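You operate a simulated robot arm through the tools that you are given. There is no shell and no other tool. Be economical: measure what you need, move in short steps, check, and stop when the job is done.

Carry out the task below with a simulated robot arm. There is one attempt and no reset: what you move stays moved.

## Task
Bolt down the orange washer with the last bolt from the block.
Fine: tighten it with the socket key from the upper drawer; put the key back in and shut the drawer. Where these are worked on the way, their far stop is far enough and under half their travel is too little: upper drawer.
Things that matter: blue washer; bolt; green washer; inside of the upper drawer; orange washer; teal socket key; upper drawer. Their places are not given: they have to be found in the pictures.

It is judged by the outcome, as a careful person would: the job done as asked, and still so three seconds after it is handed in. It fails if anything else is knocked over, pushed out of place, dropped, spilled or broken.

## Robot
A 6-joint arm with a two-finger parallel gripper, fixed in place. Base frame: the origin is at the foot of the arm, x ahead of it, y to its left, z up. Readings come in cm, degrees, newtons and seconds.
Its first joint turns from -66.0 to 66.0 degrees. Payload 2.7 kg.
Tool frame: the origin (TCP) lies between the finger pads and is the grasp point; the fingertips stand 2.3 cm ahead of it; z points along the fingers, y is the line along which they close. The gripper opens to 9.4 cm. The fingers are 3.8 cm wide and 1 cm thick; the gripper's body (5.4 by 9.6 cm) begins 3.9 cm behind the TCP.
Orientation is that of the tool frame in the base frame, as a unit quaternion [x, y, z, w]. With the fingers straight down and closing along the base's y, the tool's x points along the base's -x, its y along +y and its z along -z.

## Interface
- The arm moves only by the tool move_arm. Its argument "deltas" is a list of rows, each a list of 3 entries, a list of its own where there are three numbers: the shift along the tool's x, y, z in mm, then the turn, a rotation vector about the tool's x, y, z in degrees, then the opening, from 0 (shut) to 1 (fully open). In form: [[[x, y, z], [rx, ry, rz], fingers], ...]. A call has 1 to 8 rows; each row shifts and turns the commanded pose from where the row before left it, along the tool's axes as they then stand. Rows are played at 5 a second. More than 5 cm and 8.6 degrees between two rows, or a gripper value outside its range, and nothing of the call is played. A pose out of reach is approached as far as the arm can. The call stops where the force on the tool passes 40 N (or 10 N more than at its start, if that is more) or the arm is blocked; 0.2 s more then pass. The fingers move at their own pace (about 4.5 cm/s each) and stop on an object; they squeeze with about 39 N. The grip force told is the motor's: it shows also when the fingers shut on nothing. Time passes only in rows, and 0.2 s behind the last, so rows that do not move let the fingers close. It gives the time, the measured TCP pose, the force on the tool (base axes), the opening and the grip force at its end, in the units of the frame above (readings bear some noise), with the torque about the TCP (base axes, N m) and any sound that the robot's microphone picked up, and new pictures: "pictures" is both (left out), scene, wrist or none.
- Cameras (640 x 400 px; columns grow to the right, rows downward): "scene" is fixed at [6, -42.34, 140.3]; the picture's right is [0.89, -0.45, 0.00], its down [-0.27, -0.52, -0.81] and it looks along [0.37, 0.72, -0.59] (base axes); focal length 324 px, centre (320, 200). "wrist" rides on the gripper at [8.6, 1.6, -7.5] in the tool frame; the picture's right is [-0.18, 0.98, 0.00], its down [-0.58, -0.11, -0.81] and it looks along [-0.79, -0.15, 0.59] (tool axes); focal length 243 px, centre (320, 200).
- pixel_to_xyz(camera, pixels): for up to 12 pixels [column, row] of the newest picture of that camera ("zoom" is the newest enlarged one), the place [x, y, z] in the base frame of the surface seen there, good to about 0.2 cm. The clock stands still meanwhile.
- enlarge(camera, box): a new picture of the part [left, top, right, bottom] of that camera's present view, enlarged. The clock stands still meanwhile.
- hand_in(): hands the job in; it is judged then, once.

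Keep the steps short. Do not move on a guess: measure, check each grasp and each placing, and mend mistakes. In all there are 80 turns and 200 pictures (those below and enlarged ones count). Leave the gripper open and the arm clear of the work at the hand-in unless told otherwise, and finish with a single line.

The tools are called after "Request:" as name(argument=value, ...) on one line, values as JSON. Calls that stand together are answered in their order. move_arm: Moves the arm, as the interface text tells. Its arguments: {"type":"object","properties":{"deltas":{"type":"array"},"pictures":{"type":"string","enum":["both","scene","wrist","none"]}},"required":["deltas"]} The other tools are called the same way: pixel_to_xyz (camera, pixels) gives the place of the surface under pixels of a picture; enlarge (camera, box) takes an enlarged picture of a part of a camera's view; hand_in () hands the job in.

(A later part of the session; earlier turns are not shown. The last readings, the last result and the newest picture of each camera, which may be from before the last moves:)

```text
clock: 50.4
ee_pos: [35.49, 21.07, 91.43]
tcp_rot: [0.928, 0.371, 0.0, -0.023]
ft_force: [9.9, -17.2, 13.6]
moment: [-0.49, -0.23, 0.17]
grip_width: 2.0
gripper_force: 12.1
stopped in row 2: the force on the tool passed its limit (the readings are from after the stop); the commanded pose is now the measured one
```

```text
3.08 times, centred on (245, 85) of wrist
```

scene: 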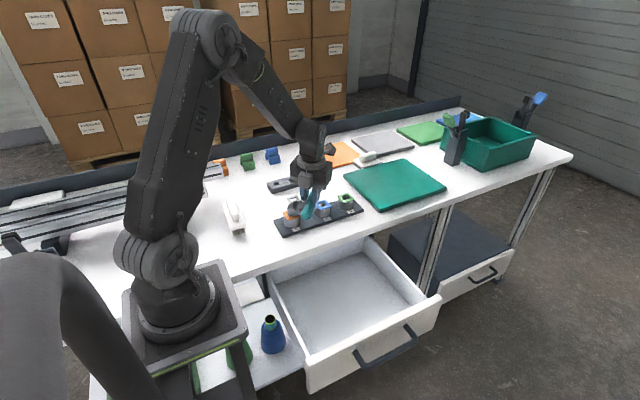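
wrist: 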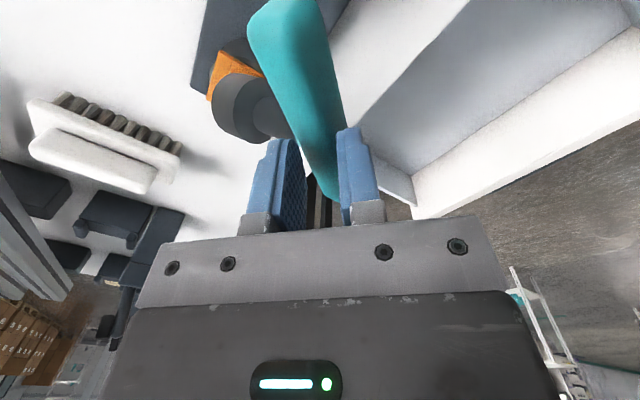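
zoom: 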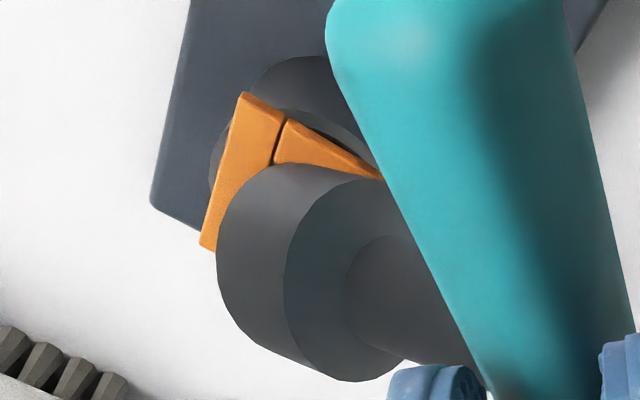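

The bolt is upright; the tilted socket is hooked on its head. I'll release (it stays put when unheld), turn the wrist half a turn away from its limit and regrip along the key's own axis. Open and rise first.

Request:
move_arm(deltas=[[[0, 0, 0], [0, 0, 0], 0.5], [[0, 0, 0], [0, 0, 0], 0.5], [[0, 0, 0], [0, 0, 0], 0.5], [[0, 0, -40], [0, 0, 0], 0.5], [[0, 0, -40], [0, 0, -8], 0.5], [[0, 0, 0], [0, 0, -8], 0.5], [[0, 0, 0], [0, 0, -8], 0.5], [[0, 0, 0], [0, 0, -8], 0.5]])

Request:
enlarge(camera="scene", box=[268, 180, 348, 230])

```text
clock: 52.2
ee_pos: [35.43, 20.96, 99.29]
tcp_rot: [0.789, 0.613, 0.004, -0.024]
ft_force: [-0.2, -0.1, 0.5]
moment: [-0.02, 0.02, -0.01]
grip_width: 4.73
gripper_force: 0.1
```

scene: 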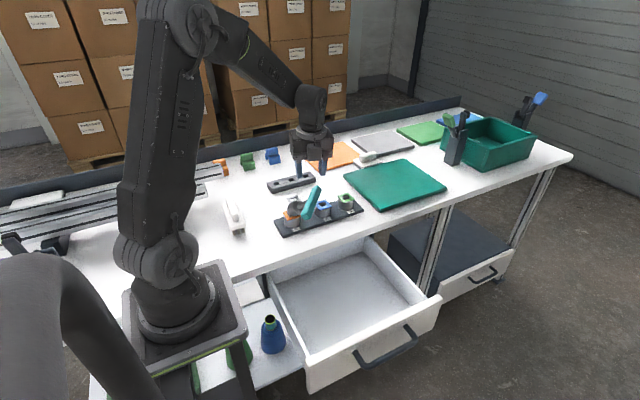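
wrist: 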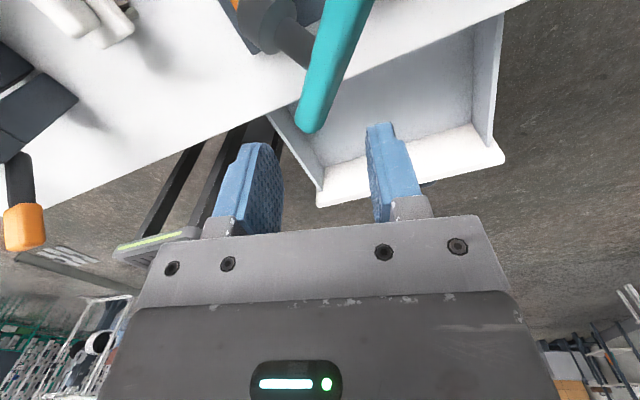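

```text
8.00 times, centred on (308, 205) of scene
```

zoom: 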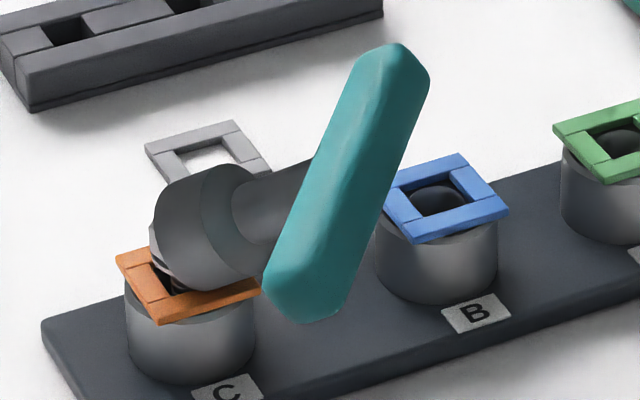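

The key hangs steady on the bolt. Now measure its handle and stem geometry from this clear view.

Request:
pixel_to_xyz(camera="zoom", pixels=[[400, 55], [370, 75], [290, 280], [300, 310], [345, 290], [350, 180], [320, 175], [375, 190], [265, 195], [300, 180], [225, 185], [180, 200]])

Request:
pixel_to_xyz(camera="zoom", pixels=[[270, 225], [290, 170], [400, 130], [330, 240], [415, 75], [245, 235], [205, 265], [160, 265], [152, 240]])

```text
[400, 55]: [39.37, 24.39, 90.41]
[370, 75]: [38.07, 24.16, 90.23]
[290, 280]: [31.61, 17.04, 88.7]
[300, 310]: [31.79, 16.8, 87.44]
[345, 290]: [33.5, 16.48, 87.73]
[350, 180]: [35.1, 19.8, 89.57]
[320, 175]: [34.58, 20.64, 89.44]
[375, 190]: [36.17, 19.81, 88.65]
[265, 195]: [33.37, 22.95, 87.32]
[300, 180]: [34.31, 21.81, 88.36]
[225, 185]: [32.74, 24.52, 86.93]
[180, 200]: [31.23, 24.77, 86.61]
```

```text
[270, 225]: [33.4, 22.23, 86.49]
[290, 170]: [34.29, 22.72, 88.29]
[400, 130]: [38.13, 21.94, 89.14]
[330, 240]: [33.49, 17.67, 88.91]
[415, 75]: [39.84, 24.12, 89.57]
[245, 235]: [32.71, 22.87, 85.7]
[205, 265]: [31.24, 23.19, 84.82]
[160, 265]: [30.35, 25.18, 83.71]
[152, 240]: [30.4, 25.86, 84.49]
```

Key axis from handle (35.5, 20.6, 88.9) to bolt is about 55° from vertical. I turn the wrist -128° in two calls at this height, and read the pose.

Request:
move_arm(deltas=[[[0, 0, -10], [0, 0, -8.4], 0.5], [[0, 0, 0], [0, 0, -8.4], 0.5], [[0, 0, 0], [0, 0, -8.4], 0.5], [[0, 0, 0], [0, 0, -8.4], 0.5], [[0, 0, 0], [0, 0, -8.4], 0.5], [[0, 0, 0], [0, 0, -8.4], 0.5], [[0, 0, 0], [0, 0, -8.4], 0.5], [[0, 0, 0], [0, 0, -8.4], 0.5]], pictures="none")

Request:
move_arm(deltas=[[[0, 0, 0], [0, 0, -8.4], 0.5], [[0, 0, 0], [0, 0, -8.4], 0.5], [[0, 0, 0], [0, 0, -8.4], 0.5], [[0, 0, 0], [0, 0, -8.4], 0.5], [[0, 0, 0], [0, 0, -8.4], 0.5], [[0, 0, 0], [0, 0, -8.4], 0.5], [[0, 0, 0], [0, 0, -8.4], 0.5], [[0, 0, 0], [0, 0, -8.4], 0.5]], pictures="none")

```text
clock: 54.0
ee_pos: [35.43, 20.93, 100.14]
tcp_rot: [0.318, 0.948, 0.016, -0.018]
ft_force: [-0.6, 0.5, -0.5]
moment: [0.0, 0.0, 0.01]
grip_width: 4.7
gripper_force: 0.0
```

```text
clock: 55.8
ee_pos: [35.49, 20.93, 100.32]
tcp_rot: [-0.259, 0.966, 0.023, -0.005]
ft_force: [0.8, 0.3, 0.0]
moment: [0.01, 0.02, -0.02]
grip_width: 4.72
gripper_force: 0.2
```

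Yaw is -30°. Now three more yaw steps to -55° and tilt 40° about tool x toward the key's axis, in place.

Request:
move_arm(deltas=[[[0, 0, 0], [0, 0, -8.3], 0.5], [[0, 0, 0], [0, 0, -8.3], 0.5], [[0, 0, 0], [0, 0, -8.3], 0.5], [[0, 0, 0], [-8, 0, 0], 0.5], [[0, 0, 0], [-8, 0, 0], 0.5], [[0, 0, 0], [-8, 0, 0], 0.5], [[0, 0, 0], [-8, 0, 0], 0.5], [[0, 0, 0], [-8, 0, 0], 0.5]], pictures="none")

Request:
move_arm(deltas=[[[0, 0, 0], [-6, 0, 0], 0.5], [[0, 0, 0], [-5, 0, 0], 0.5], [[0, 0, 0], [0, -8, 0], 0.5], [[0, 0, 0], [0, -7, 0], 0.5], [[0, 0, 0], [0, 0, 0], 0.5]])

```text
clock: 57.6
ee_pos: [35.45, 20.95, 100.33]
tcp_rot: [-0.433, 0.825, 0.328, -0.157]
ft_force: [0.2, -0.5, 0.1]
moment: [0.01, -0.01, -0.01]
grip_width: 4.68
gripper_force: 0.0
```

```text
clock: 58.8
ee_pos: [35.59, 20.86, 100.34]
tcp_rot: [-0.359, 0.81, 0.455, -0.094]
ft_force: [1.1, 0.5, -0.1]
moment: [-0.02, -0.02, 0.02]
grip_width: 4.71
gripper_force: 0.0
```

scene: 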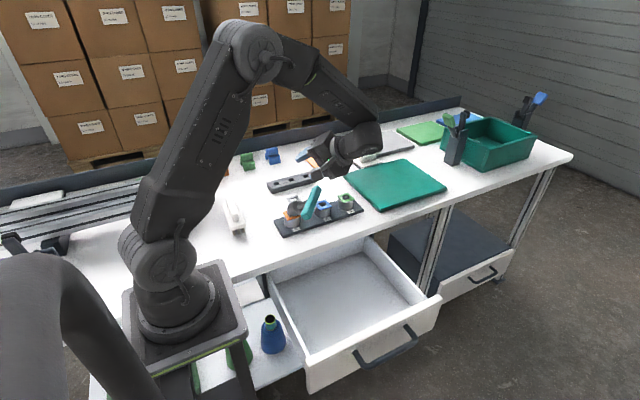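
wrist: 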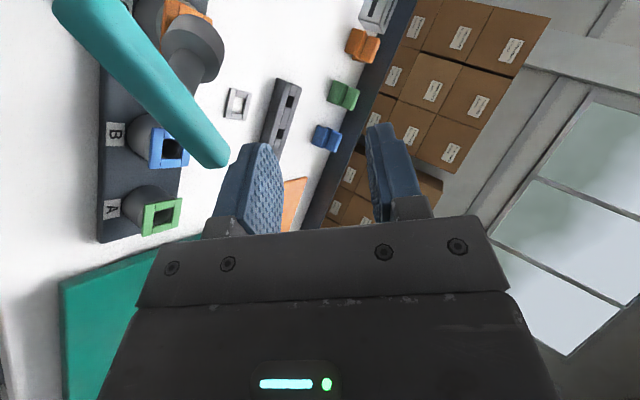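

Tool axes now match the key axis (z = [-0.48, 0.67, -0.57]). I check the handle from the wrist view.

Request:
pixel_to_xyz(camera="wrist", pixels=[[70, 5], [100, 40], [140, 80], [180, 125], [215, 160], [120, 20], [160, 70], [105, 5], [190, 70], [200, 40], [150, 90], [130, 85]])

Request:
enlarge(camera="wrist", box=[50, 0, 250, 125])

```text
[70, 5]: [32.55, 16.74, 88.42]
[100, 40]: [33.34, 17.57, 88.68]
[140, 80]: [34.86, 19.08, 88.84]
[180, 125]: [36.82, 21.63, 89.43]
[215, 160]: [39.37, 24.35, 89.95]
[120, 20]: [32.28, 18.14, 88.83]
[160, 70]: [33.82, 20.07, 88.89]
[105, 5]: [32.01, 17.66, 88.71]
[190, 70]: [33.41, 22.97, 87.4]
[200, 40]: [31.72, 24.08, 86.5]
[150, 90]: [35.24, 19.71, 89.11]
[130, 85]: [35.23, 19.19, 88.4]
```

```text
3.20 times, centred on (150, 62) of wrist
```

zoom: 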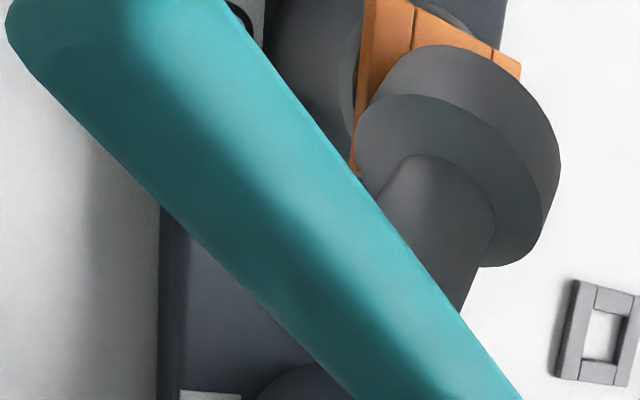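

Handle mid ≈ (35.4, 20.9, 88.7). I move to 7 cm behind it along the key axis.

Request:
move_arm(deltas=[[[7, -31, -1], [0, 0, 0], 0.5], [[7, -31, -1], [0, 0, 0], 0.5], [[7, -31, -1], [0, 0, 0], 0.5], [[0, 0, 0], [0, 0, 0], 0.5]])

Request:
pixel_to_xyz(camera="wrist", pixels=[[320, 60], [320, 90], [300, 60], [340, 60], [320, 30], [320, 120]])

```text
clock: 59.8
ee_pos: [38.61, 16.54, 92.64]
tcp_rot: [-0.359, 0.809, 0.456, -0.093]
ft_force: [-0.8, -0.2, 0.3]
moment: [-0.03, -0.01, 0.02]
grip_width: 4.69
gripper_force: 0.2
```

scene: 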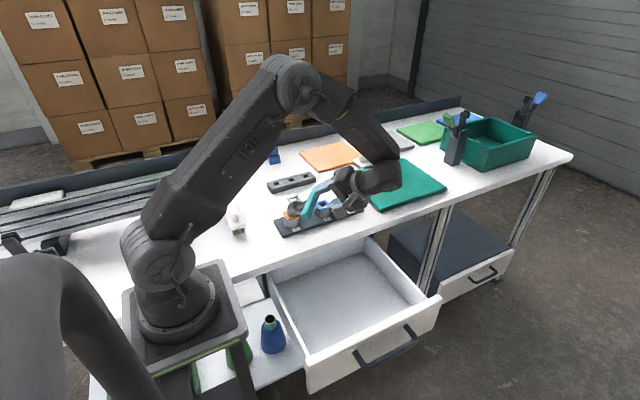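
wrist: 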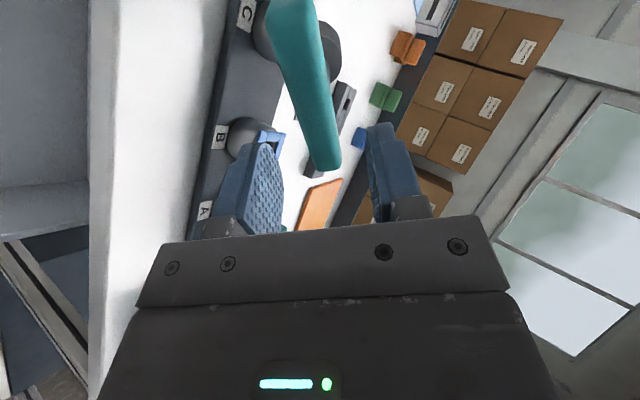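

```text
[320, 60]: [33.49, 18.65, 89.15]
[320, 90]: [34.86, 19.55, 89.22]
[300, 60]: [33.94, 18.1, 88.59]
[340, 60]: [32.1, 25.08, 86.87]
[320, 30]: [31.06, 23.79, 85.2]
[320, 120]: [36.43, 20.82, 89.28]
```

Handle lies centred between the fingers. I advance 66 mm along the axis and close.

Request:
move_arm(deltas=[[[0, 0, 22], [0, 0, 0], 0.5], [[0, 0, 22], [0, 0, 0], 0.5], [[0, 0, 22], [0, 0, 0], 0.5], [[0, 0, 0], [0, 0, 0], 0.5]])

Request:
enlarge(camera="scene", box=[268, 180, 348, 230])

```text
clock: 60.8
ee_pos: [35.64, 20.77, 88.85]
tcp_rot: [-0.359, 0.81, 0.455, -0.094]
ft_force: [0.4, 0.4, 0.0]
moment: [0.02, 0.0, -0.03]
grip_width: 4.7
gripper_force: 0.1
```

scene: 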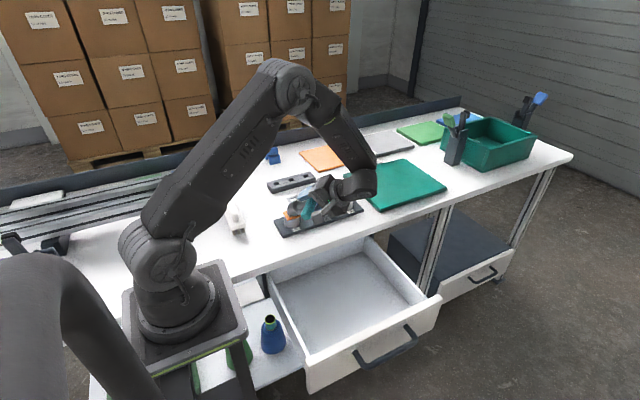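
wrist: 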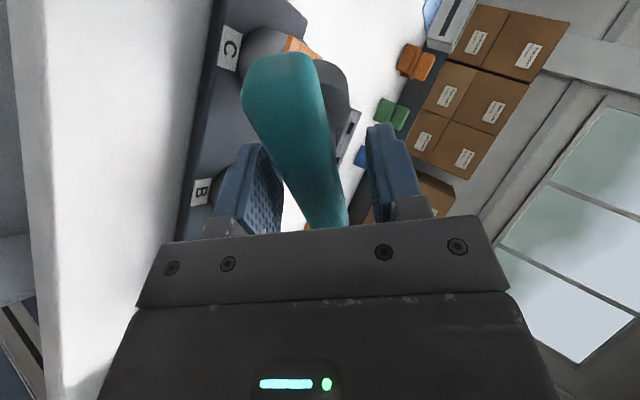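

```text
8.00 times, centred on (308, 205) of scene
```

zoom: 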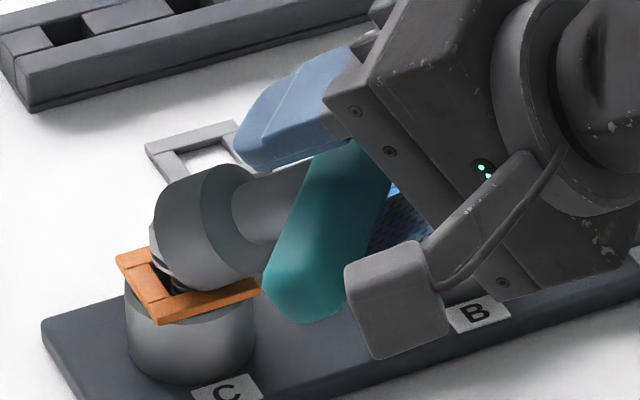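

Fingers straddle the handle, no contact. Close.

Request:
move_arm(deltas=[[[0, 0, 0], [0, 0, 0], 0.3], [[0, 0, 0], [0, 0, 0], 0.2], [[0, 0, 0], [0, 0, 0], 0.1], [[0, 0, 0], [0, 0, 0], 0.1]], pictures="wrist")

```text
clock: 61.8
ee_pos: [35.55, 20.7, 88.7]
tcp_rot: [-0.359, 0.81, 0.454, -0.093]
ft_force: [3.0, -8.5, -3.8]
moment: [-0.62, -0.3, 0.19]
grip_width: 2.34
gripper_force: 39.1
```

wrist: 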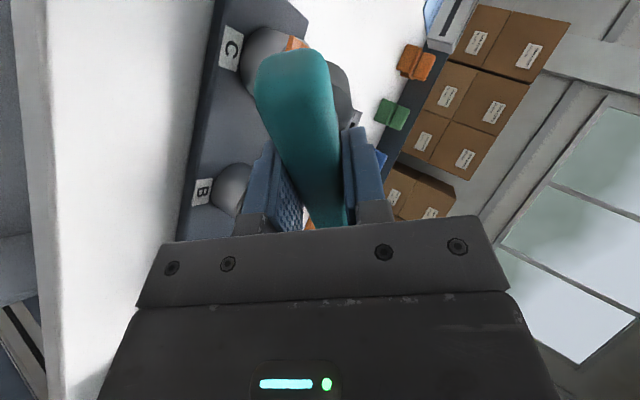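

A clean flat grip (2.34 cm). Now pull back along the axis in small steps.

Request:
move_arm(deltas=[[[0, 0, -2], [0, 0, 0], 0.1], [[0, 0, -2], [0, 0, 0], 0.1], [[0, 0, -3], [0, 0, 0], 0.1], [[0, 0, -3], [0, 0, 0], 0.1]], pictures="none")

Request:
enlarge(camera="scene", box=[268, 190, 332, 230])

```text
clock: 62.8
ee_pos: [35.97, 20.08, 89.43]
tcp_rot: [-0.358, 0.81, 0.454, -0.094]
ft_force: [-5.1, 15.2, -18.9]
moment: [-0.33, -0.29, -0.28]
grip_width: 2.39
gripper_force: 39.2
```

```text
10.00 times, centred on (300, 210) of scene
```

zoom: 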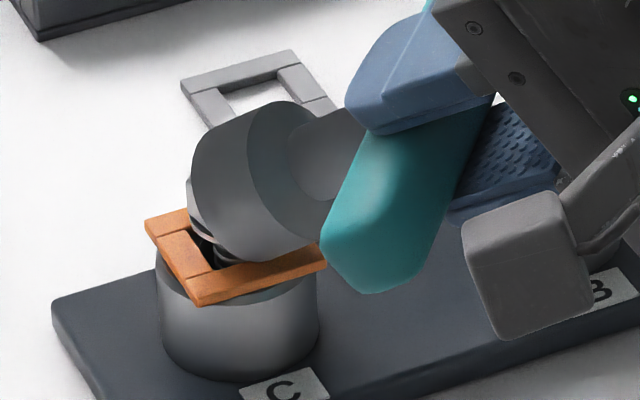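

The socket doesn't come off axially; the fingers slid about 1 cm along the handle. I regrip at full depth, then rotate the key back upright around the bolt rigidly.

Request:
move_arm(deltas=[[[0, 0, 0], [0, 0, 0], 0.36], [[0, 0, 0], [0, 0, 0], 0.36], [[0, 0, 6], [0, 0, 0], 0.36], [[0, 0, 6], [0, 0, 0], 0.36], [[0, 0, 0], [0, 0, 0], 0.1], [[0, 0, 0], [0, 0, 0], 0.1], [[0, 0, 0], [0, 0, 0], 0.1]], pictures="none")

Request:
move_arm(deltas=[[[0, 4.2, 0.1], [3, 0, 0], 0.1], [[0, 4.2, 0.1], [3, 0, 0], 0.1], [[0, 4.2, 0.1], [3, 0, 0], 0.1], [[0, 0, 0], [0, 0, 0], 0.1]], pictures="none")

Request:
enlarge(camera="scene", box=[268, 190, 332, 230])

```text
clock: 64.4
ee_pos: [35.41, 20.86, 88.74]
tcp_rot: [-0.359, 0.81, 0.454, -0.093]
ft_force: [8.8, -6.6, -4.8]
moment: [-0.56, -0.44, -0.19]
grip_width: 2.35
gripper_force: 38.9
```

```text
clock: 65.4
ee_pos: [34.72, 21.38, 89.72]
tcp_rot: [-0.365, 0.844, 0.388, -0.066]
ft_force: [7.3, -5.9, -13.0]
moment: [-0.87, -0.53, -0.15]
grip_width: 2.35
gripper_force: 39.1
```

```text
10.00 times, centred on (300, 210) of scene
```

zoom: 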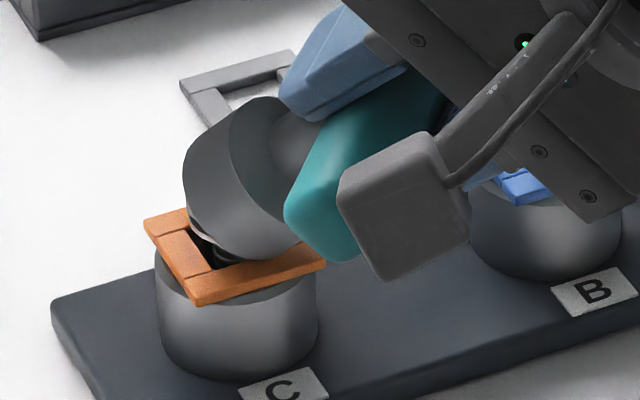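

It works: the key is righting with moderate force. Continue.

Request:
move_arm(deltas=[[[0, 4.2, 0.1], [3, 0, 0], 0.1], [[0, 4.2, 0.1], [3, 0, 0], 0.1], [[0, 4.2, 0.1], [3, 0, 0], 0.1], [[0, 4.2, 0.1], [3, 0, 0], 0.1], [[0, 0, 0], [0, 0, 0], 0.1]], pictures="none")

Request:
enlarge(camera="scene", box=[268, 190, 332, 230])

```text
clock: 66.6
ee_pos: [33.7, 22.19, 90.89]
tcp_rot: [-0.37, 0.879, 0.299, -0.026]
ft_force: [10.5, -6.9, -0.3]
moment: [-0.46, -0.67, -0.21]
grip_width: 2.38
gripper_force: 38.7
```

```text
10.00 times, centred on (300, 210) of scene
```

zoom: 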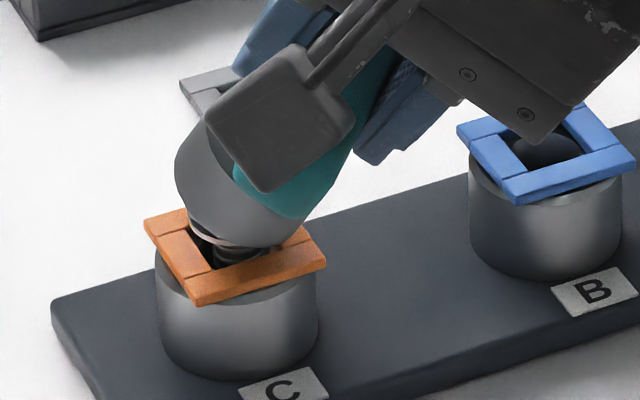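

Tilt is now 35°, pivot still on the bolt. Continue with 4° rows.

Request:
move_arm(deltas=[[[0, 5.6, 0.2], [4, 0, 0], 0.1], [[0, 5.6, 0.2], [4, 0, 0], 0.1], [[0, 5.6, 0.2], [4, 0, 0], 0.1], [[0, 5.6, 0.2], [4, 0, 0], 0.1], [[0, 0, 0], [0, 0, 0], 0.1]], pictures="none")

Request:
enlarge(camera="scene", box=[268, 190, 332, 230])

```text
clock: 67.8
ee_pos: [32.28, 23.51, 91.68]
tcp_rot: [-0.37, 0.912, 0.174, 0.025]
ft_force: [6.7, 1.8, -3.5]
moment: [0.14, -0.44, -0.17]
grip_width: 2.38
gripper_force: 39.4
```

```text
10.00 times, centred on (300, 210) of scene
```

zoom: 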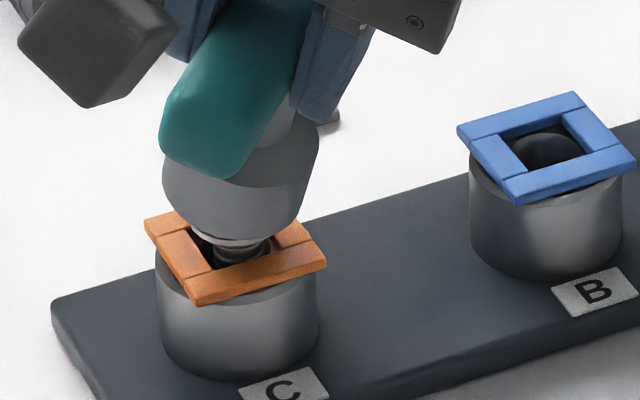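

Tilt 20°, forces small. Now the last 20°, combining both tilt components, about the same pivot.

Request:
move_arm(deltas=[[[-2.8, 4.8, 0.2], [3.44, 2.02, 0], 0.1], [[-2.8, 4.8, 0.2], [3.44, 2.02, 0], 0.1], [[-2.8, 4.8, 0.2], [3.44, 2.02, 0], 0.1], [[-2.8, 4.8, 0.2], [3.44, 2.02, 0], 0.1], [[-2.8, 4.8, 0.2], [3.44, 2.02, 0], 0.1], [[0, 0, 0], [0, 0, 0], 0.1]])

Request:
enlarge(camera="scene", box=[268, 190, 316, 220])

```text
clock: 69.2
ee_pos: [31.7, 26.11, 92.19]
tcp_rot: [-0.375, 0.927, 0.001, -0.001]
ft_force: [3.0, 1.0, -1.2]
moment: [0.11, -0.2, 0.04]
grip_width: 2.38
gripper_force: 38.5
```

scene: 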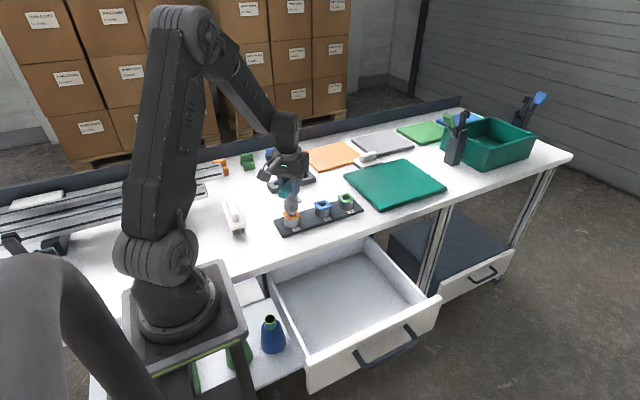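
wrist: 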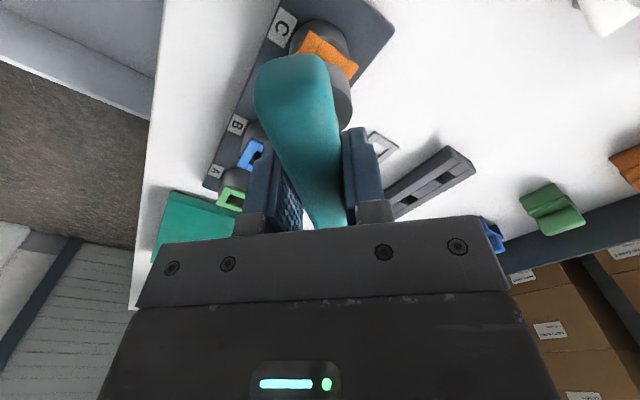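

```text
13.33 times, centred on (292, 205) of scene
```

zoom: 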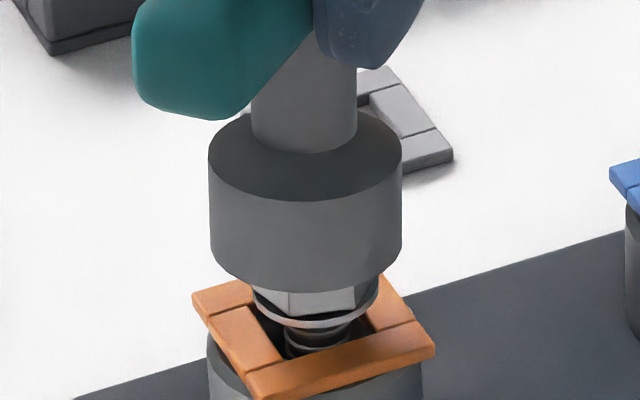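

The key is upright on the bolt again, yaw -44°, with about 160° of wrist travel ahead before the limit. I lower it to seat on the head.

Request:
move_arm(deltas=[[[0, 0, 3], [0, 0, 0], 0.1], [[0, 0, 3], [0, 0, 0], 0.1], [[0, 0, 2], [0, 0, 0], 0.1], [[0, 0, 0], [0, 0, 0], 0.1]], pictures="none")

Request:
enlarge(camera="scene", box=[268, 190, 316, 220])

```text
clock: 70.2
ee_pos: [31.61, 26.1, 91.45]
tcp_rot: [-0.376, 0.927, 0.003, -0.001]
ft_force: [4.5, 0.2, -0.2]
moment: [0.04, -0.35, 0.01]
grip_width: 2.37
gripper_force: 39.4
```

```text
13.33 times, centred on (292, 205) of scene
```

zoom: 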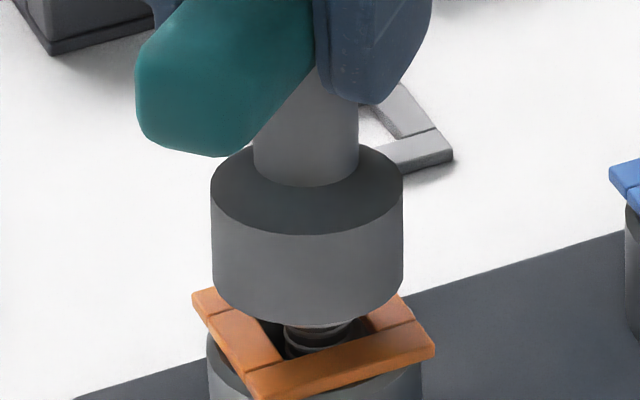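

It slides over the head freely. Lower until contact, then turn 40° with a light press.

Request:
move_arm(deltas=[[[0, 0, 2], [0, 0, 0], 0.1], [[0, 0, 2], [0, 0, 0], 0.1], [[0, 0, 0], [0, 0, 0], 0.1]], pictures="none")

Request:
move_arm(deltas=[[[0, 0, 0.3], [0, 0, 7], 0.1], [[0, 0, 0.3], [0, 0, 7], 0.1], [[0, 0, 0.3], [0, 0, 7], 0.1], [[0, 0, 0.3], [0, 0, 7], 0.1], [[0, 0, 0.3], [0, 0, 7], 0.1], [[0, 0, 0.3], [0, 0, 7], 0.1], [[0, 0, 0], [0, 0, 0], 0.1]], pictures="none")

Request:
enlarge(camera="scene", box=[268, 190, 316, 220])

```text
clock: 71.0
ee_pos: [31.62, 26.24, 91.04]
tcp_rot: [-0.376, 0.926, 0.002, -0.001]
ft_force: [0.6, -5.0, 14.7]
moment: [-0.24, -0.17, 0.0]
grip_width: 2.37
gripper_force: 39.2
```

```text
clock: 72.6
ee_pos: [31.61, 26.01, 90.95]
tcp_rot: [-0.017, 1.0, 0.003, 0.0]
ft_force: [6.9, -9.1, 20.6]
moment: [-0.57, -0.72, 0.06]
grip_width: 2.39
gripper_force: 38.5
```

```text
13.33 times, centred on (292, 205) of scene
```

zoom: 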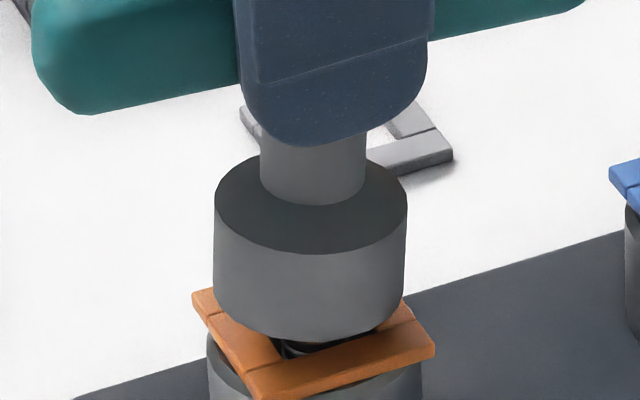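

Turning smoothly. Continue 56° clockwise, following down; side loads are modest.

Request:
move_arm(deltas=[[[-0.3, -0.3, 0.2], [0, 0, 8], 0.1], [[0, 0, 0.3], [0, 0, 8], 0.1], [[0, 0, 0.3], [0, 0, 8], 0.1], [[0, 0, 0.3], [0, 0, 8], 0.1], [[0, 0, 0.3], [0, 0, 8], 0.1], [[0, 0, 0.3], [0, 0, 8], 0.1], [[0, 0, 0.3], [0, 0, 8], 0.1], [[0, 0, 0], [0, 0, 0], 0.1]], pictures="none")

Request:
enlarge(camera="scene", box=[268, 190, 316, 220])

```text
clock: 74.4
ee_pos: [31.59, 25.93, 90.65]
tcp_rot: [0.454, 0.891, 0.001, -0.003]
ft_force: [-11.0, -6.9, 18.8]
moment: [-0.68, 0.52, 0.0]
grip_width: 2.37
gripper_force: 39.0
```

```text
13.33 times, centred on (292, 205) of scene
```

zoom: 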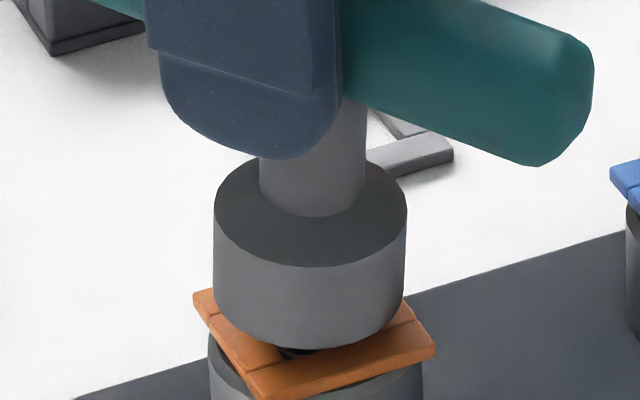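

Rim down to row 350, z 90.65: the bolt keeps advancing. Another 56° (to yaw ≈110°, inside the limit).

Request:
move_arm(deltas=[[[0, -0.6, 0.3], [0, 0, 8], 0.1], [[0, 0, 0.4], [0, 0, 8], 0.1], [[0, 0, 0.4], [0, 0, 8], 0.1], [[0, 0, 0.4], [0, 0, 8], 0.1], [[0, 0, 0.4], [0, 0, 8], 0.1], [[0, 0, 0.4], [0, 0, 8], 0.1], [[0, 0, 0.4], [0, 0, 8], 0.1], [[0, 0, 0], [0, 0, 0], 0.1]], pictures="none")

Request:
enlarge(camera="scene", box=[268, 190, 316, 220])

```text
clock: 76.2
ee_pos: [31.55, 26.18, 90.45]
tcp_rot: [0.819, 0.574, 0.001, -0.004]
ft_force: [-10.9, 1.9, 22.2]
moment: [-0.19, 0.82, -0.02]
grip_width: 2.38
gripper_force: 38.7
```

```text
13.33 times, centred on (292, 205) of scene
```

zoom: 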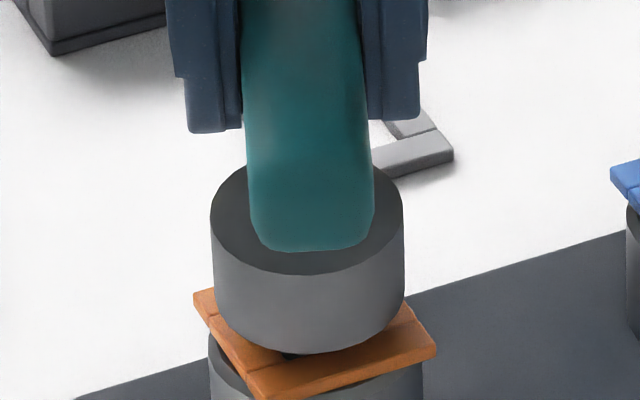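

The rim is at row 354, still advancing but not yet seated. I ratchet: release the key on the bolt, rise 6 cm, turn the open gripper back 180° and check that the key stands.

Request:
move_arm(deltas=[[[0, 0, 0], [0, 0, 0], 0.3], [[0, 0, 0], [0, 0, 0], 0.5], [[0, 0, 0], [0, 0, 0], 0.5], [[0, 0, -30], [0, 0, 0], 0.5], [[0, 0, -30], [0, 0, 0], 0.5], [[0, 0, 0], [0, 0, 0], 0.5]], pictures="scene")

Request:
enlarge(camera="scene", box=[260, 180, 324, 220])

Request:
move_arm(deltas=[[[0, 0, 0], [0, 0, -8.5], 0.5], [[0, 0, 0], [0, 0, -8.5], 0.5], [[0, 0, 0], [0, 0, -8.5], 0.5], [[0, 0, 0], [0, 0, -8.5], 0.5], [[0, 0, 0], [0, 0, -8.5], 0.5], [[0, 0, 0], [0, 0, -8.5], 0.5], [[0, 0, 0], [0, 0, -8.5], 0.5], [[0, 0, 0], [0, 0, -8.5], 0.5]], pictures="none")

Request:
move_arm(deltas=[[[0, 0, 0], [0, 0, -8.5], 0.5], [[0, 0, 0], [0, 0, -8.5], 0.5], [[0, 0, 0], [0, 0, -8.5], 0.5], [[0, 0, 0], [0, 0, -8.5], 0.5], [[0, 0, 0], [0, 0, -8.5], 0.5], [[0, 0, 0], [0, 0, -8.5], 0.5], [[0, 0, 0], [0, 0, -8.5], 0.5], [[0, 0, 0], [0, 0, -8.5], 0.5]], pictures="none")

Request:
move_arm(deltas=[[[0, 0, 0], [0, 0, -8.5], 0.5], [[0, 0, 0], [0, 0, -8.5], 0.5], [[0, 0, 0], [0, 0, -8.5], 0.5], [[0, 0, 0], [0, 0, -8.5], 0.5], [[0, 0, 0], [0, 0, -8], 0.5], [[0, 0, 0], [0, 0, 0], 0.5]])

```text
clock: 77.6
ee_pos: [31.63, 25.92, 96.57]
tcp_rot: [0.818, 0.575, 0.0, -0.002]
ft_force: [0.9, -0.1, -1.1]
moment: [0.0, -0.01, -0.02]
grip_width: 4.7
gripper_force: 0.1
```

scene: 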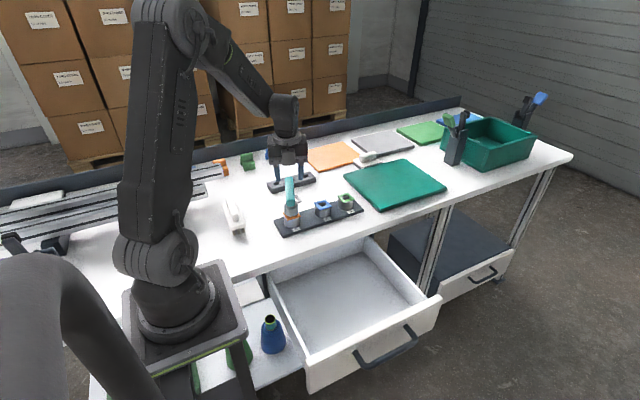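

```text
10.00 times, centred on (292, 200) of scene
```

zoom: 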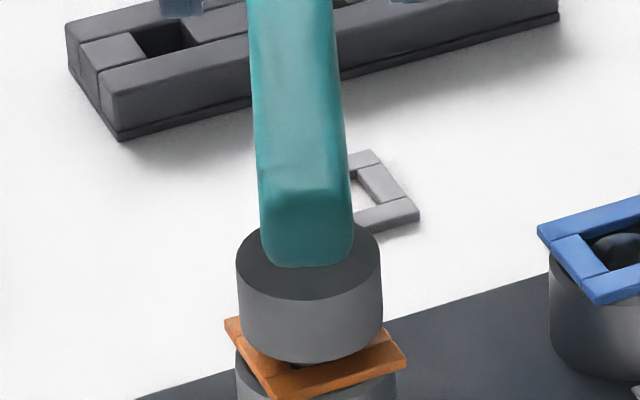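

```text
clock: 79.4
ee_pos: [31.62, 26.02, 96.41]
tcp_rot: [0.356, 0.935, 0.001, -0.002]
ft_force: [0.2, 0.7, 0.2]
moment: [-0.02, -0.02, 0.01]
grip_width: 4.7
gripper_force: 0.1
```

```text
clock: 81.2
ee_pos: [31.53, 26.08, 96.43]
tcp_rot: [-0.227, 0.974, 0.003, -0.001]
ft_force: [0.3, -0.7, -0.4]
moment: [0.0, -0.03, 0.05]
grip_width: 4.7
gripper_force: 0.1
```

```text
clock: 82.6
ee_pos: [31.62, 26.12, 96.37]
tcp_rot: [-0.561, 0.828, 0.003, 0.001]
ft_force: [0.1, -0.1, -0.2]
moment: [0.0, -0.01, 0.0]
grip_width: 4.71
gripper_force: 0.1
```

scene: 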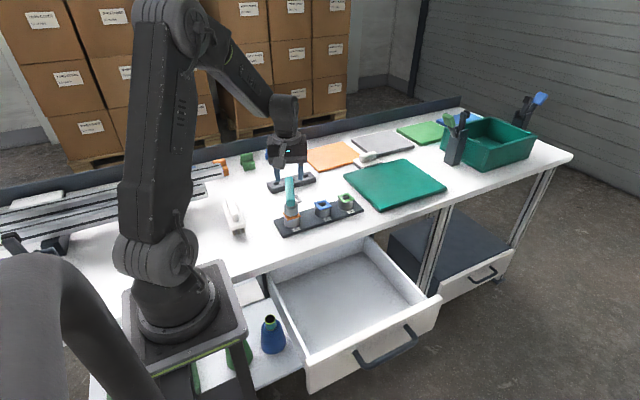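
wrist: 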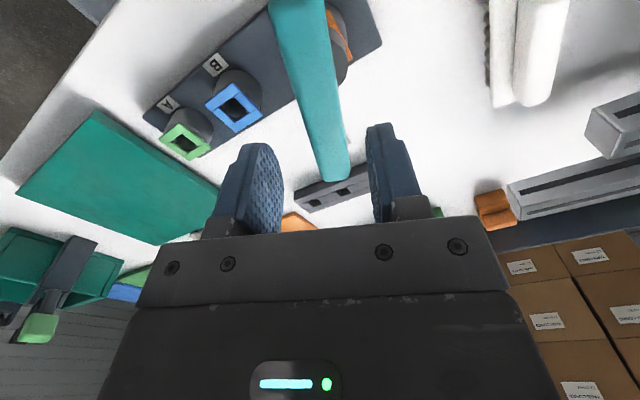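

The key stands upright, the gripper is at yaw -68° and in line with the handle. Lower 60 mm, close, then turn 56°.

Request:
move_arm(deltas=[[[0, 0, 25], [0, 0, 0], 0.5], [[0, 0, 20], [0, 0, 0], 0.5], [[0, 0, 13], [0, 0, 0], 0.5], [[0, 0, 0], [0, 0, 0], 0.3], [[0, 0, 0], [0, 0, 0], 0.2], [[0, 0, 0], [0, 0, 0], 0.1], [[0, 0, 0], [0, 0, 0], 0.1], [[0, 0, 0], [0, 0, 0], 0.1]], pictures="wrist")

Request:
move_arm(deltas=[[[0, 0, 0.8], [0, 0, 8], 0.1], [[0, 0, 0.5], [0, 0, 8], 0.1], [[0, 0, 0.3], [0, 0, 8], 0.1], [[0, 0, 0.3], [0, 0, 8], 0.1], [[0, 0, 0.3], [0, 0, 8], 0.1], [[0, 0, 0.3], [0, 0, 8], 0.1], [[0, 0, 0], [0, 0, 0], 0.1]], pictures="none")

Request:
enlarge(camera="scene", box=[268, 190, 316, 220])

```text
clock: 84.4
ee_pos: [31.69, 25.91, 90.54]
tcp_rot: [-0.56, 0.829, 0.003, -0.001]
ft_force: [-8.9, 5.2, -1.4]
moment: [0.35, 0.5, 0.0]
grip_width: 2.37
gripper_force: 39.1
```

wrist: 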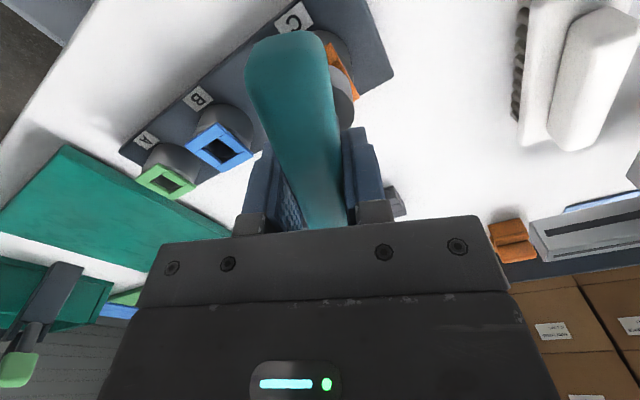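

```text
clock: 86.0
ee_pos: [31.75, 26.07, 90.32]
tcp_rot: [-0.174, 0.985, 0.003, 0.0]
ft_force: [-5.2, -0.8, 17.1]
moment: [-0.13, 0.34, 0.0]
grip_width: 2.36
gripper_force: 39.4
```

```text
13.33 times, centred on (292, 205) of scene
```

zoom: 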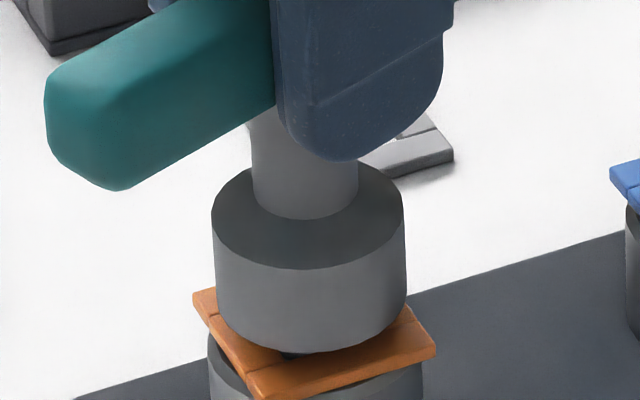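

Regripped; turning well. Continue 120° in two calls.

Request:
move_arm(deltas=[[[0, 0, 0.2], [0, 0, 8], 0.1], [[0, 0, 0.3], [0, 0, 8], 0.1], [[0, 0, 0.3], [0, 0, 8], 0.1], [[0, 0, 0.3], [0, 0, 8], 0.1], [[0, 0, 0.3], [0, 0, 8], 0.1], [[0, 0, 0.3], [0, 0, 8], 0.1], [[0, 0, 0.3], [0, 0, 8], 0.1], [[0, 0, 0], [0, 0, 0], 0.1]], pictures="none")

Request:
move_arm(deltas=[[[0, 0, 0.2], [0, 0, 8], 0.1], [[0, 0, 0.2], [0, 0, 8], 0.1], [[0, 0, 0.2], [0, 0, 8], 0.1], [[0, 0, 0.2], [0, 0, 8], 0.1], [[0, 0, 0.2], [0, 0, 8], 0.1], [[0, 0, 0.2], [0, 0, 8], 0.1], [[0, 0, 0.2], [0, 0, 8], 0.1], [[0, 0, 0], [0, 0, 0], 0.1]], pictures="none")

Request:
enlarge(camera="scene", box=[268, 190, 316, 220])

```text
clock: 87.8
ee_pos: [31.61, 26.1, 90.18]
tcp_rot: [0.309, 0.951, 0.003, -0.002]
ft_force: [2.0, -7.0, 22.0]
moment: [-0.39, -0.13, 0.01]
grip_width: 2.38
gripper_force: 38.6
```

```text
clock: 89.6
ee_pos: [31.61, 26.15, 90.09]
tcp_rot: [0.719, 0.695, 0.001, -0.002]
ft_force: [1.4, -2.7, 21.8]
moment: [-0.08, -0.06, -0.03]
grip_width: 2.39
gripper_force: 38.9
```

```text
13.33 times, centred on (292, 205) of scene
```

zoom: 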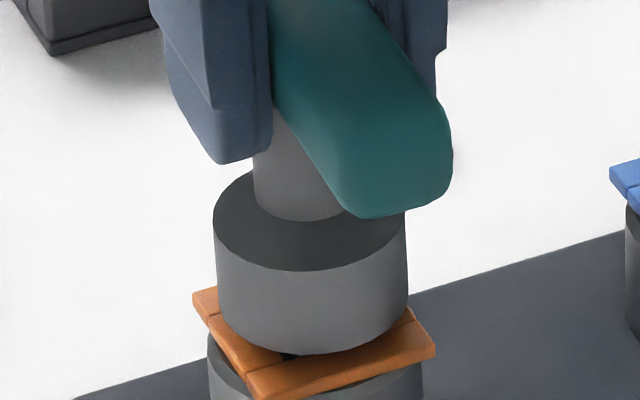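

Rim row 355, still no tightening torque. Turn 24° more, then repeat the ratchet cycle: release, up, back 180°, down, regrip.

Request:
move_arm(deltas=[[[0, 0, 0], [0, 0, 8], 0.1], [[0, 0, 0.2], [0, 0, 8], 0.1], [[0, 0, 0.2], [0, 0, 6], 0.1], [[0, 0, 0], [0, 0, 0], 0.1]], pictures="none")

Request:
move_arm(deltas=[[[0, 0, 0], [0, 0, 0], 0.3], [[0, 0, 0], [0, 0, 0], 0.5], [[0, 0, 0], [0, 0, 0], 0.5], [[0, 0, -30], [0, 0, 0], 0.5], [[0, 0, -30], [0, 0, 0], 0.5], [[0, 0, 0], [0, 0, -8.5], 0.5], [[0, 0, 0], [0, 0, -8.5], 0.5], [[0, 0, 0], [0, 0, -8.5], 0.5]], pictures="none")

Request:
move_arm(deltas=[[[0, 0, 0], [0, 0, -8.5], 0.5], [[0, 0, 0], [0, 0, -8.5], 0.5], [[0, 0, 0], [0, 0, -8.5], 0.5], [[0, 0, 0], [0, 0, -8.5], 0.5], [[0, 0, 0], [0, 0, -8.5], 0.5], [[0, 0, 0], [0, 0, -8.5], 0.5], [[0, 0, 0], [0, 0, -8.5], 0.5], [[0, 0, 0], [0, 0, -8.5], 0.5]], pictures="none")

Request:
move_arm(deltas=[[[0, 0, 0], [0, 0, -8.5], 0.5], [[0, 0, 0], [0, 0, -8.5], 0.5], [[0, 0, 0], [0, 0, -8.5], 0.5], [[0, 0, 0], [0, 0, -8.5], 0.5], [[0, 0, 0], [0, 0, -8.5], 0.5], [[0, 0, 0], [0, 0, -8.5], 0.5], [[0, 0, 0], [0, 0, -8.5], 0.5], [[0, 0, 0], [0, 0, -8.5], 0.5]], pictures="none")

Request:
move_arm(deltas=[[[0, 0, 0], [0, 0, -8.5], 0.5], [[0, 0, 0], [0, 0, -8.5], 0.5], [[0, 0, 0], [0, 0, 0], 0.5]])

Request:
enlarge(camera="scene", box=[268, 190, 316, 220])

```text
clock: 90.6
ee_pos: [31.66, 25.96, 89.98]
tcp_rot: [0.838, 0.545, 0.0, -0.002]
ft_force: [2.2, -4.6, 24.8]
moment: [-0.18, -0.08, 0.01]
grip_width: 2.38
gripper_force: 38.2
```

```text
clock: 92.4
ee_pos: [31.73, 26.08, 96.06]
tcp_rot: [0.696, 0.718, 0.001, -0.002]
ft_force: [0.6, -0.6, -0.1]
moment: [-0.02, 0.03, 0.0]
grip_width: 4.67
gripper_force: 0.0
```

```text
clock: 94.2
ee_pos: [31.61, 26.03, 96.01]
tcp_rot: [0.176, 0.984, 0.002, -0.002]
ft_force: [-0.3, -0.5, -0.2]
moment: [-0.01, 0.0, -0.02]
grip_width: 4.7
gripper_force: 0.2
```

```text
clock: 96.0
ee_pos: [31.64, 26.0, 95.99]
tcp_rot: [-0.405, 0.914, 0.002, 0.001]
ft_force: [0.7, 0.7, 0.3]
moment: [0.02, 0.0, -0.02]
grip_width: 4.7
gripper_force: 0.0
```

```text
clock: 96.8
ee_pos: [31.61, 26.08, 96.01]
tcp_rot: [-0.535, 0.845, 0.002, 0.0]
ft_force: [-0.2, 0.3, -0.7]
moment: [0.01, 0.01, 0.01]
grip_width: 4.7
gripper_force: 0.0
```

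scene: 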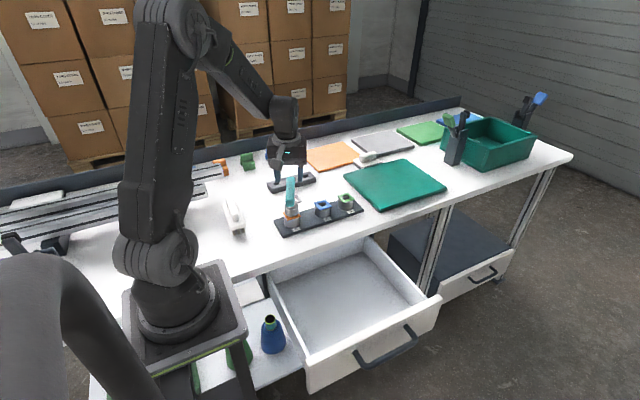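
wrist: 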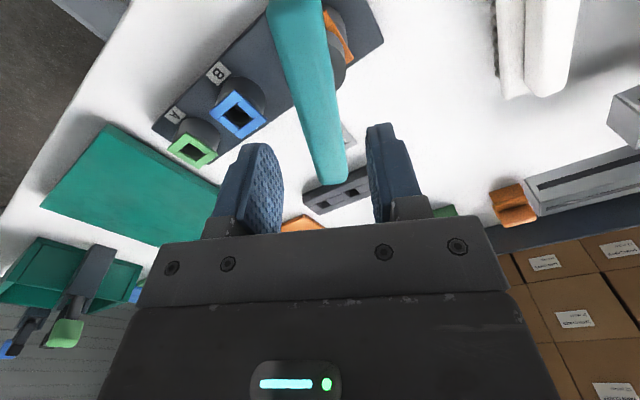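

```text
13.33 times, centred on (292, 205) of scene
```

zoom: 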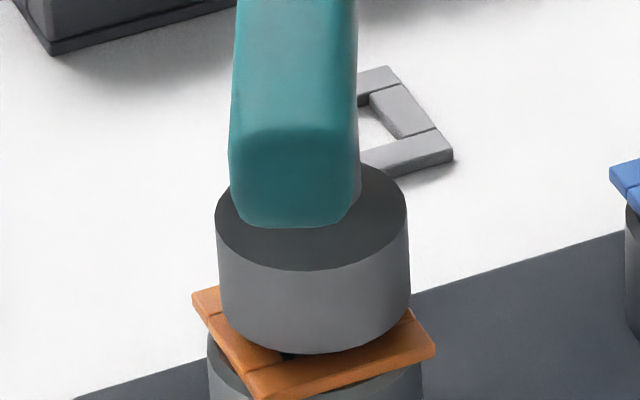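

Aligned at yaw -65°. Lower, grip, and turn another stroke with press.

Request:
move_arm(deltas=[[[0, 0, 25], [0, 0, 0], 0.5], [[0, 0, 20], [0, 0, -1.5], 0.5], [[0, 0, 13], [0, 0, 0], 0.5], [[0, 0, 0], [0, 0, 0], 0.3], [[0, 0, 0], [0, 0, 0], 0.2], [[0, 0, 0], [0, 0, 0], 0.1], [[0, 0, 0], [0, 0, 0], 0.1], [[0, 0, 0], [0, 0, 0], 0.1]], pictures="none")

Request:
move_arm(deltas=[[[0, 0, 0.8], [0, 0, 8], 0.1], [[0, 0, 0.4], [0, 0, 8], 0.1], [[0, 0, 0.3], [0, 0, 8], 0.1], [[0, 0, 0.2], [0, 0, 8], 0.1], [[0, 0, 0.2], [0, 0, 8], 0.1], [[0, 0, 0.2], [0, 0, 8], 0.1], [[0, 0, 0.2], [0, 0, 8], 0.1], [[0, 0, 0], [0, 0, 0], 0.1]], pictures="none")

Request:
move_arm(deltas=[[[0, 0, 0.2], [0, 0, 8], 0.1], [[0, 0, 0.2], [0, 0, 8], 0.1], [[0, 0, 0.2], [0, 0, 8], 0.1], [[0, 0, 0.2], [0, 0, 8], 0.1], [[0, 0, 0.2], [0, 0, 8], 0.1], [[0, 0, 0.2], [0, 0, 8], 0.1], [[0, 0, 0.2], [0, 0, 8], 0.1], [[0, 0, 0], [0, 0, 0], 0.1]], pictures="none")

Request:
enlarge(camera="scene", box=[268, 190, 316, 220])

```text
clock: 98.6
ee_pos: [31.55, 25.97, 90.12]
tcp_rot: [-0.546, 0.838, 0.002, 0.0]
ft_force: [-0.3, -0.5, -0.3]
moment: [-0.05, 0.0, 0.01]
grip_width: 2.38
gripper_force: 38.4
```

```text
clock: 100.4
ee_pos: [31.62, 26.07, 89.95]
tcp_rot: [-0.087, 0.996, 0.003, -0.001]
ft_force: [1.4, -12.8, 19.8]
moment: [-0.66, -0.13, -0.01]
grip_width: 2.38
gripper_force: 38.6
```

```text
clock: 102.2
ee_pos: [31.49, 25.9, 89.95]
tcp_rot: [0.391, 0.92, 0.001, -0.003]
ft_force: [-6.1, -11.8, 22.7]
moment: [-0.61, 0.29, 0.05]
grip_width: 2.4
gripper_force: 39.6
```

```text
13.33 times, centred on (292, 205) of scene
```

zoom: 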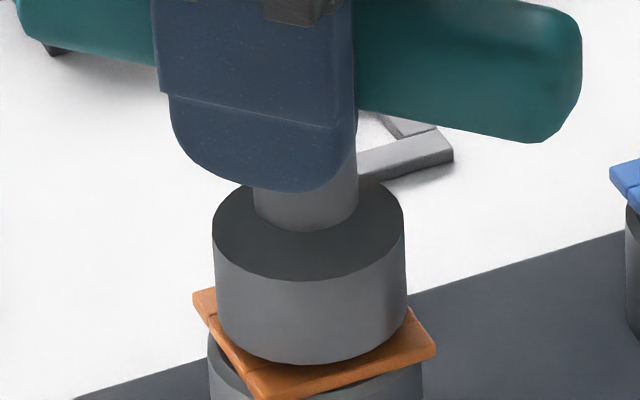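

Rim row 363: lower again, now close to the washer. Continue 64°, watching torque.

Request:
move_arm(deltas=[[[0, -0.4, 0.1], [0, 0, 8], 0.1], [[0, 0, 0.2], [0, 0, 8], 0.1], [[0, 0, 0.2], [0, 0, 8], 0.1], [[0, 0, 0.2], [0, 0, 8], 0.1], [[0, 0, 0], [0, 0, 0], 0.1]], pictures="none")

Request:
move_arm(deltas=[[[0, 0, 0.2], [0, 0, 8], 0.1], [[0, 0, 0.2], [0, 0, 8], 0.1], [[0, 0, 0.2], [0, 0, 8], 0.1], [[0, 0, 0.2], [0, 0, 8], 0.1], [[0, 0, 0], [0, 0, 0], 0.1]], pictures="none")

Request:
enlarge(camera="scene", box=[268, 190, 316, 220])

```text
clock: 103.4
ee_pos: [31.46, 25.97, 89.73]
tcp_rot: [0.629, 0.777, 0.0, -0.004]
ft_force: [-16.2, -4.7, 24.0]
moment: [-0.22, 0.68, 0.12]
grip_width: 2.41
gripper_force: 39.1
```

```text
clock: 104.6
ee_pos: [31.6, 25.99, 89.74]
tcp_rot: [0.819, 0.574, 0.001, -0.002]
ft_force: [-19.3, 2.4, 22.6]
moment: [0.01, 0.8, 0.36]
grip_width: 2.4
gripper_force: 39.6
```

```text
13.33 times, centred on (292, 205) of scene
```

zoom: 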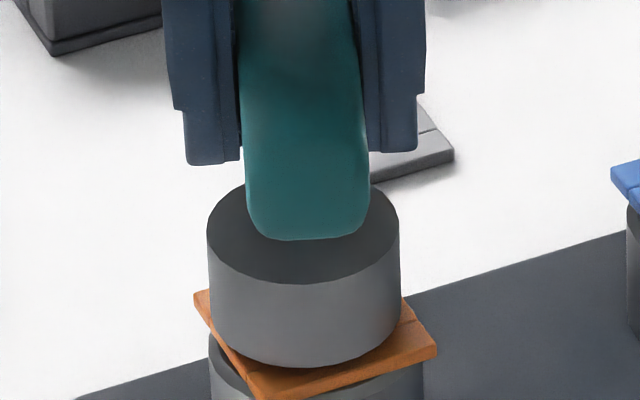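

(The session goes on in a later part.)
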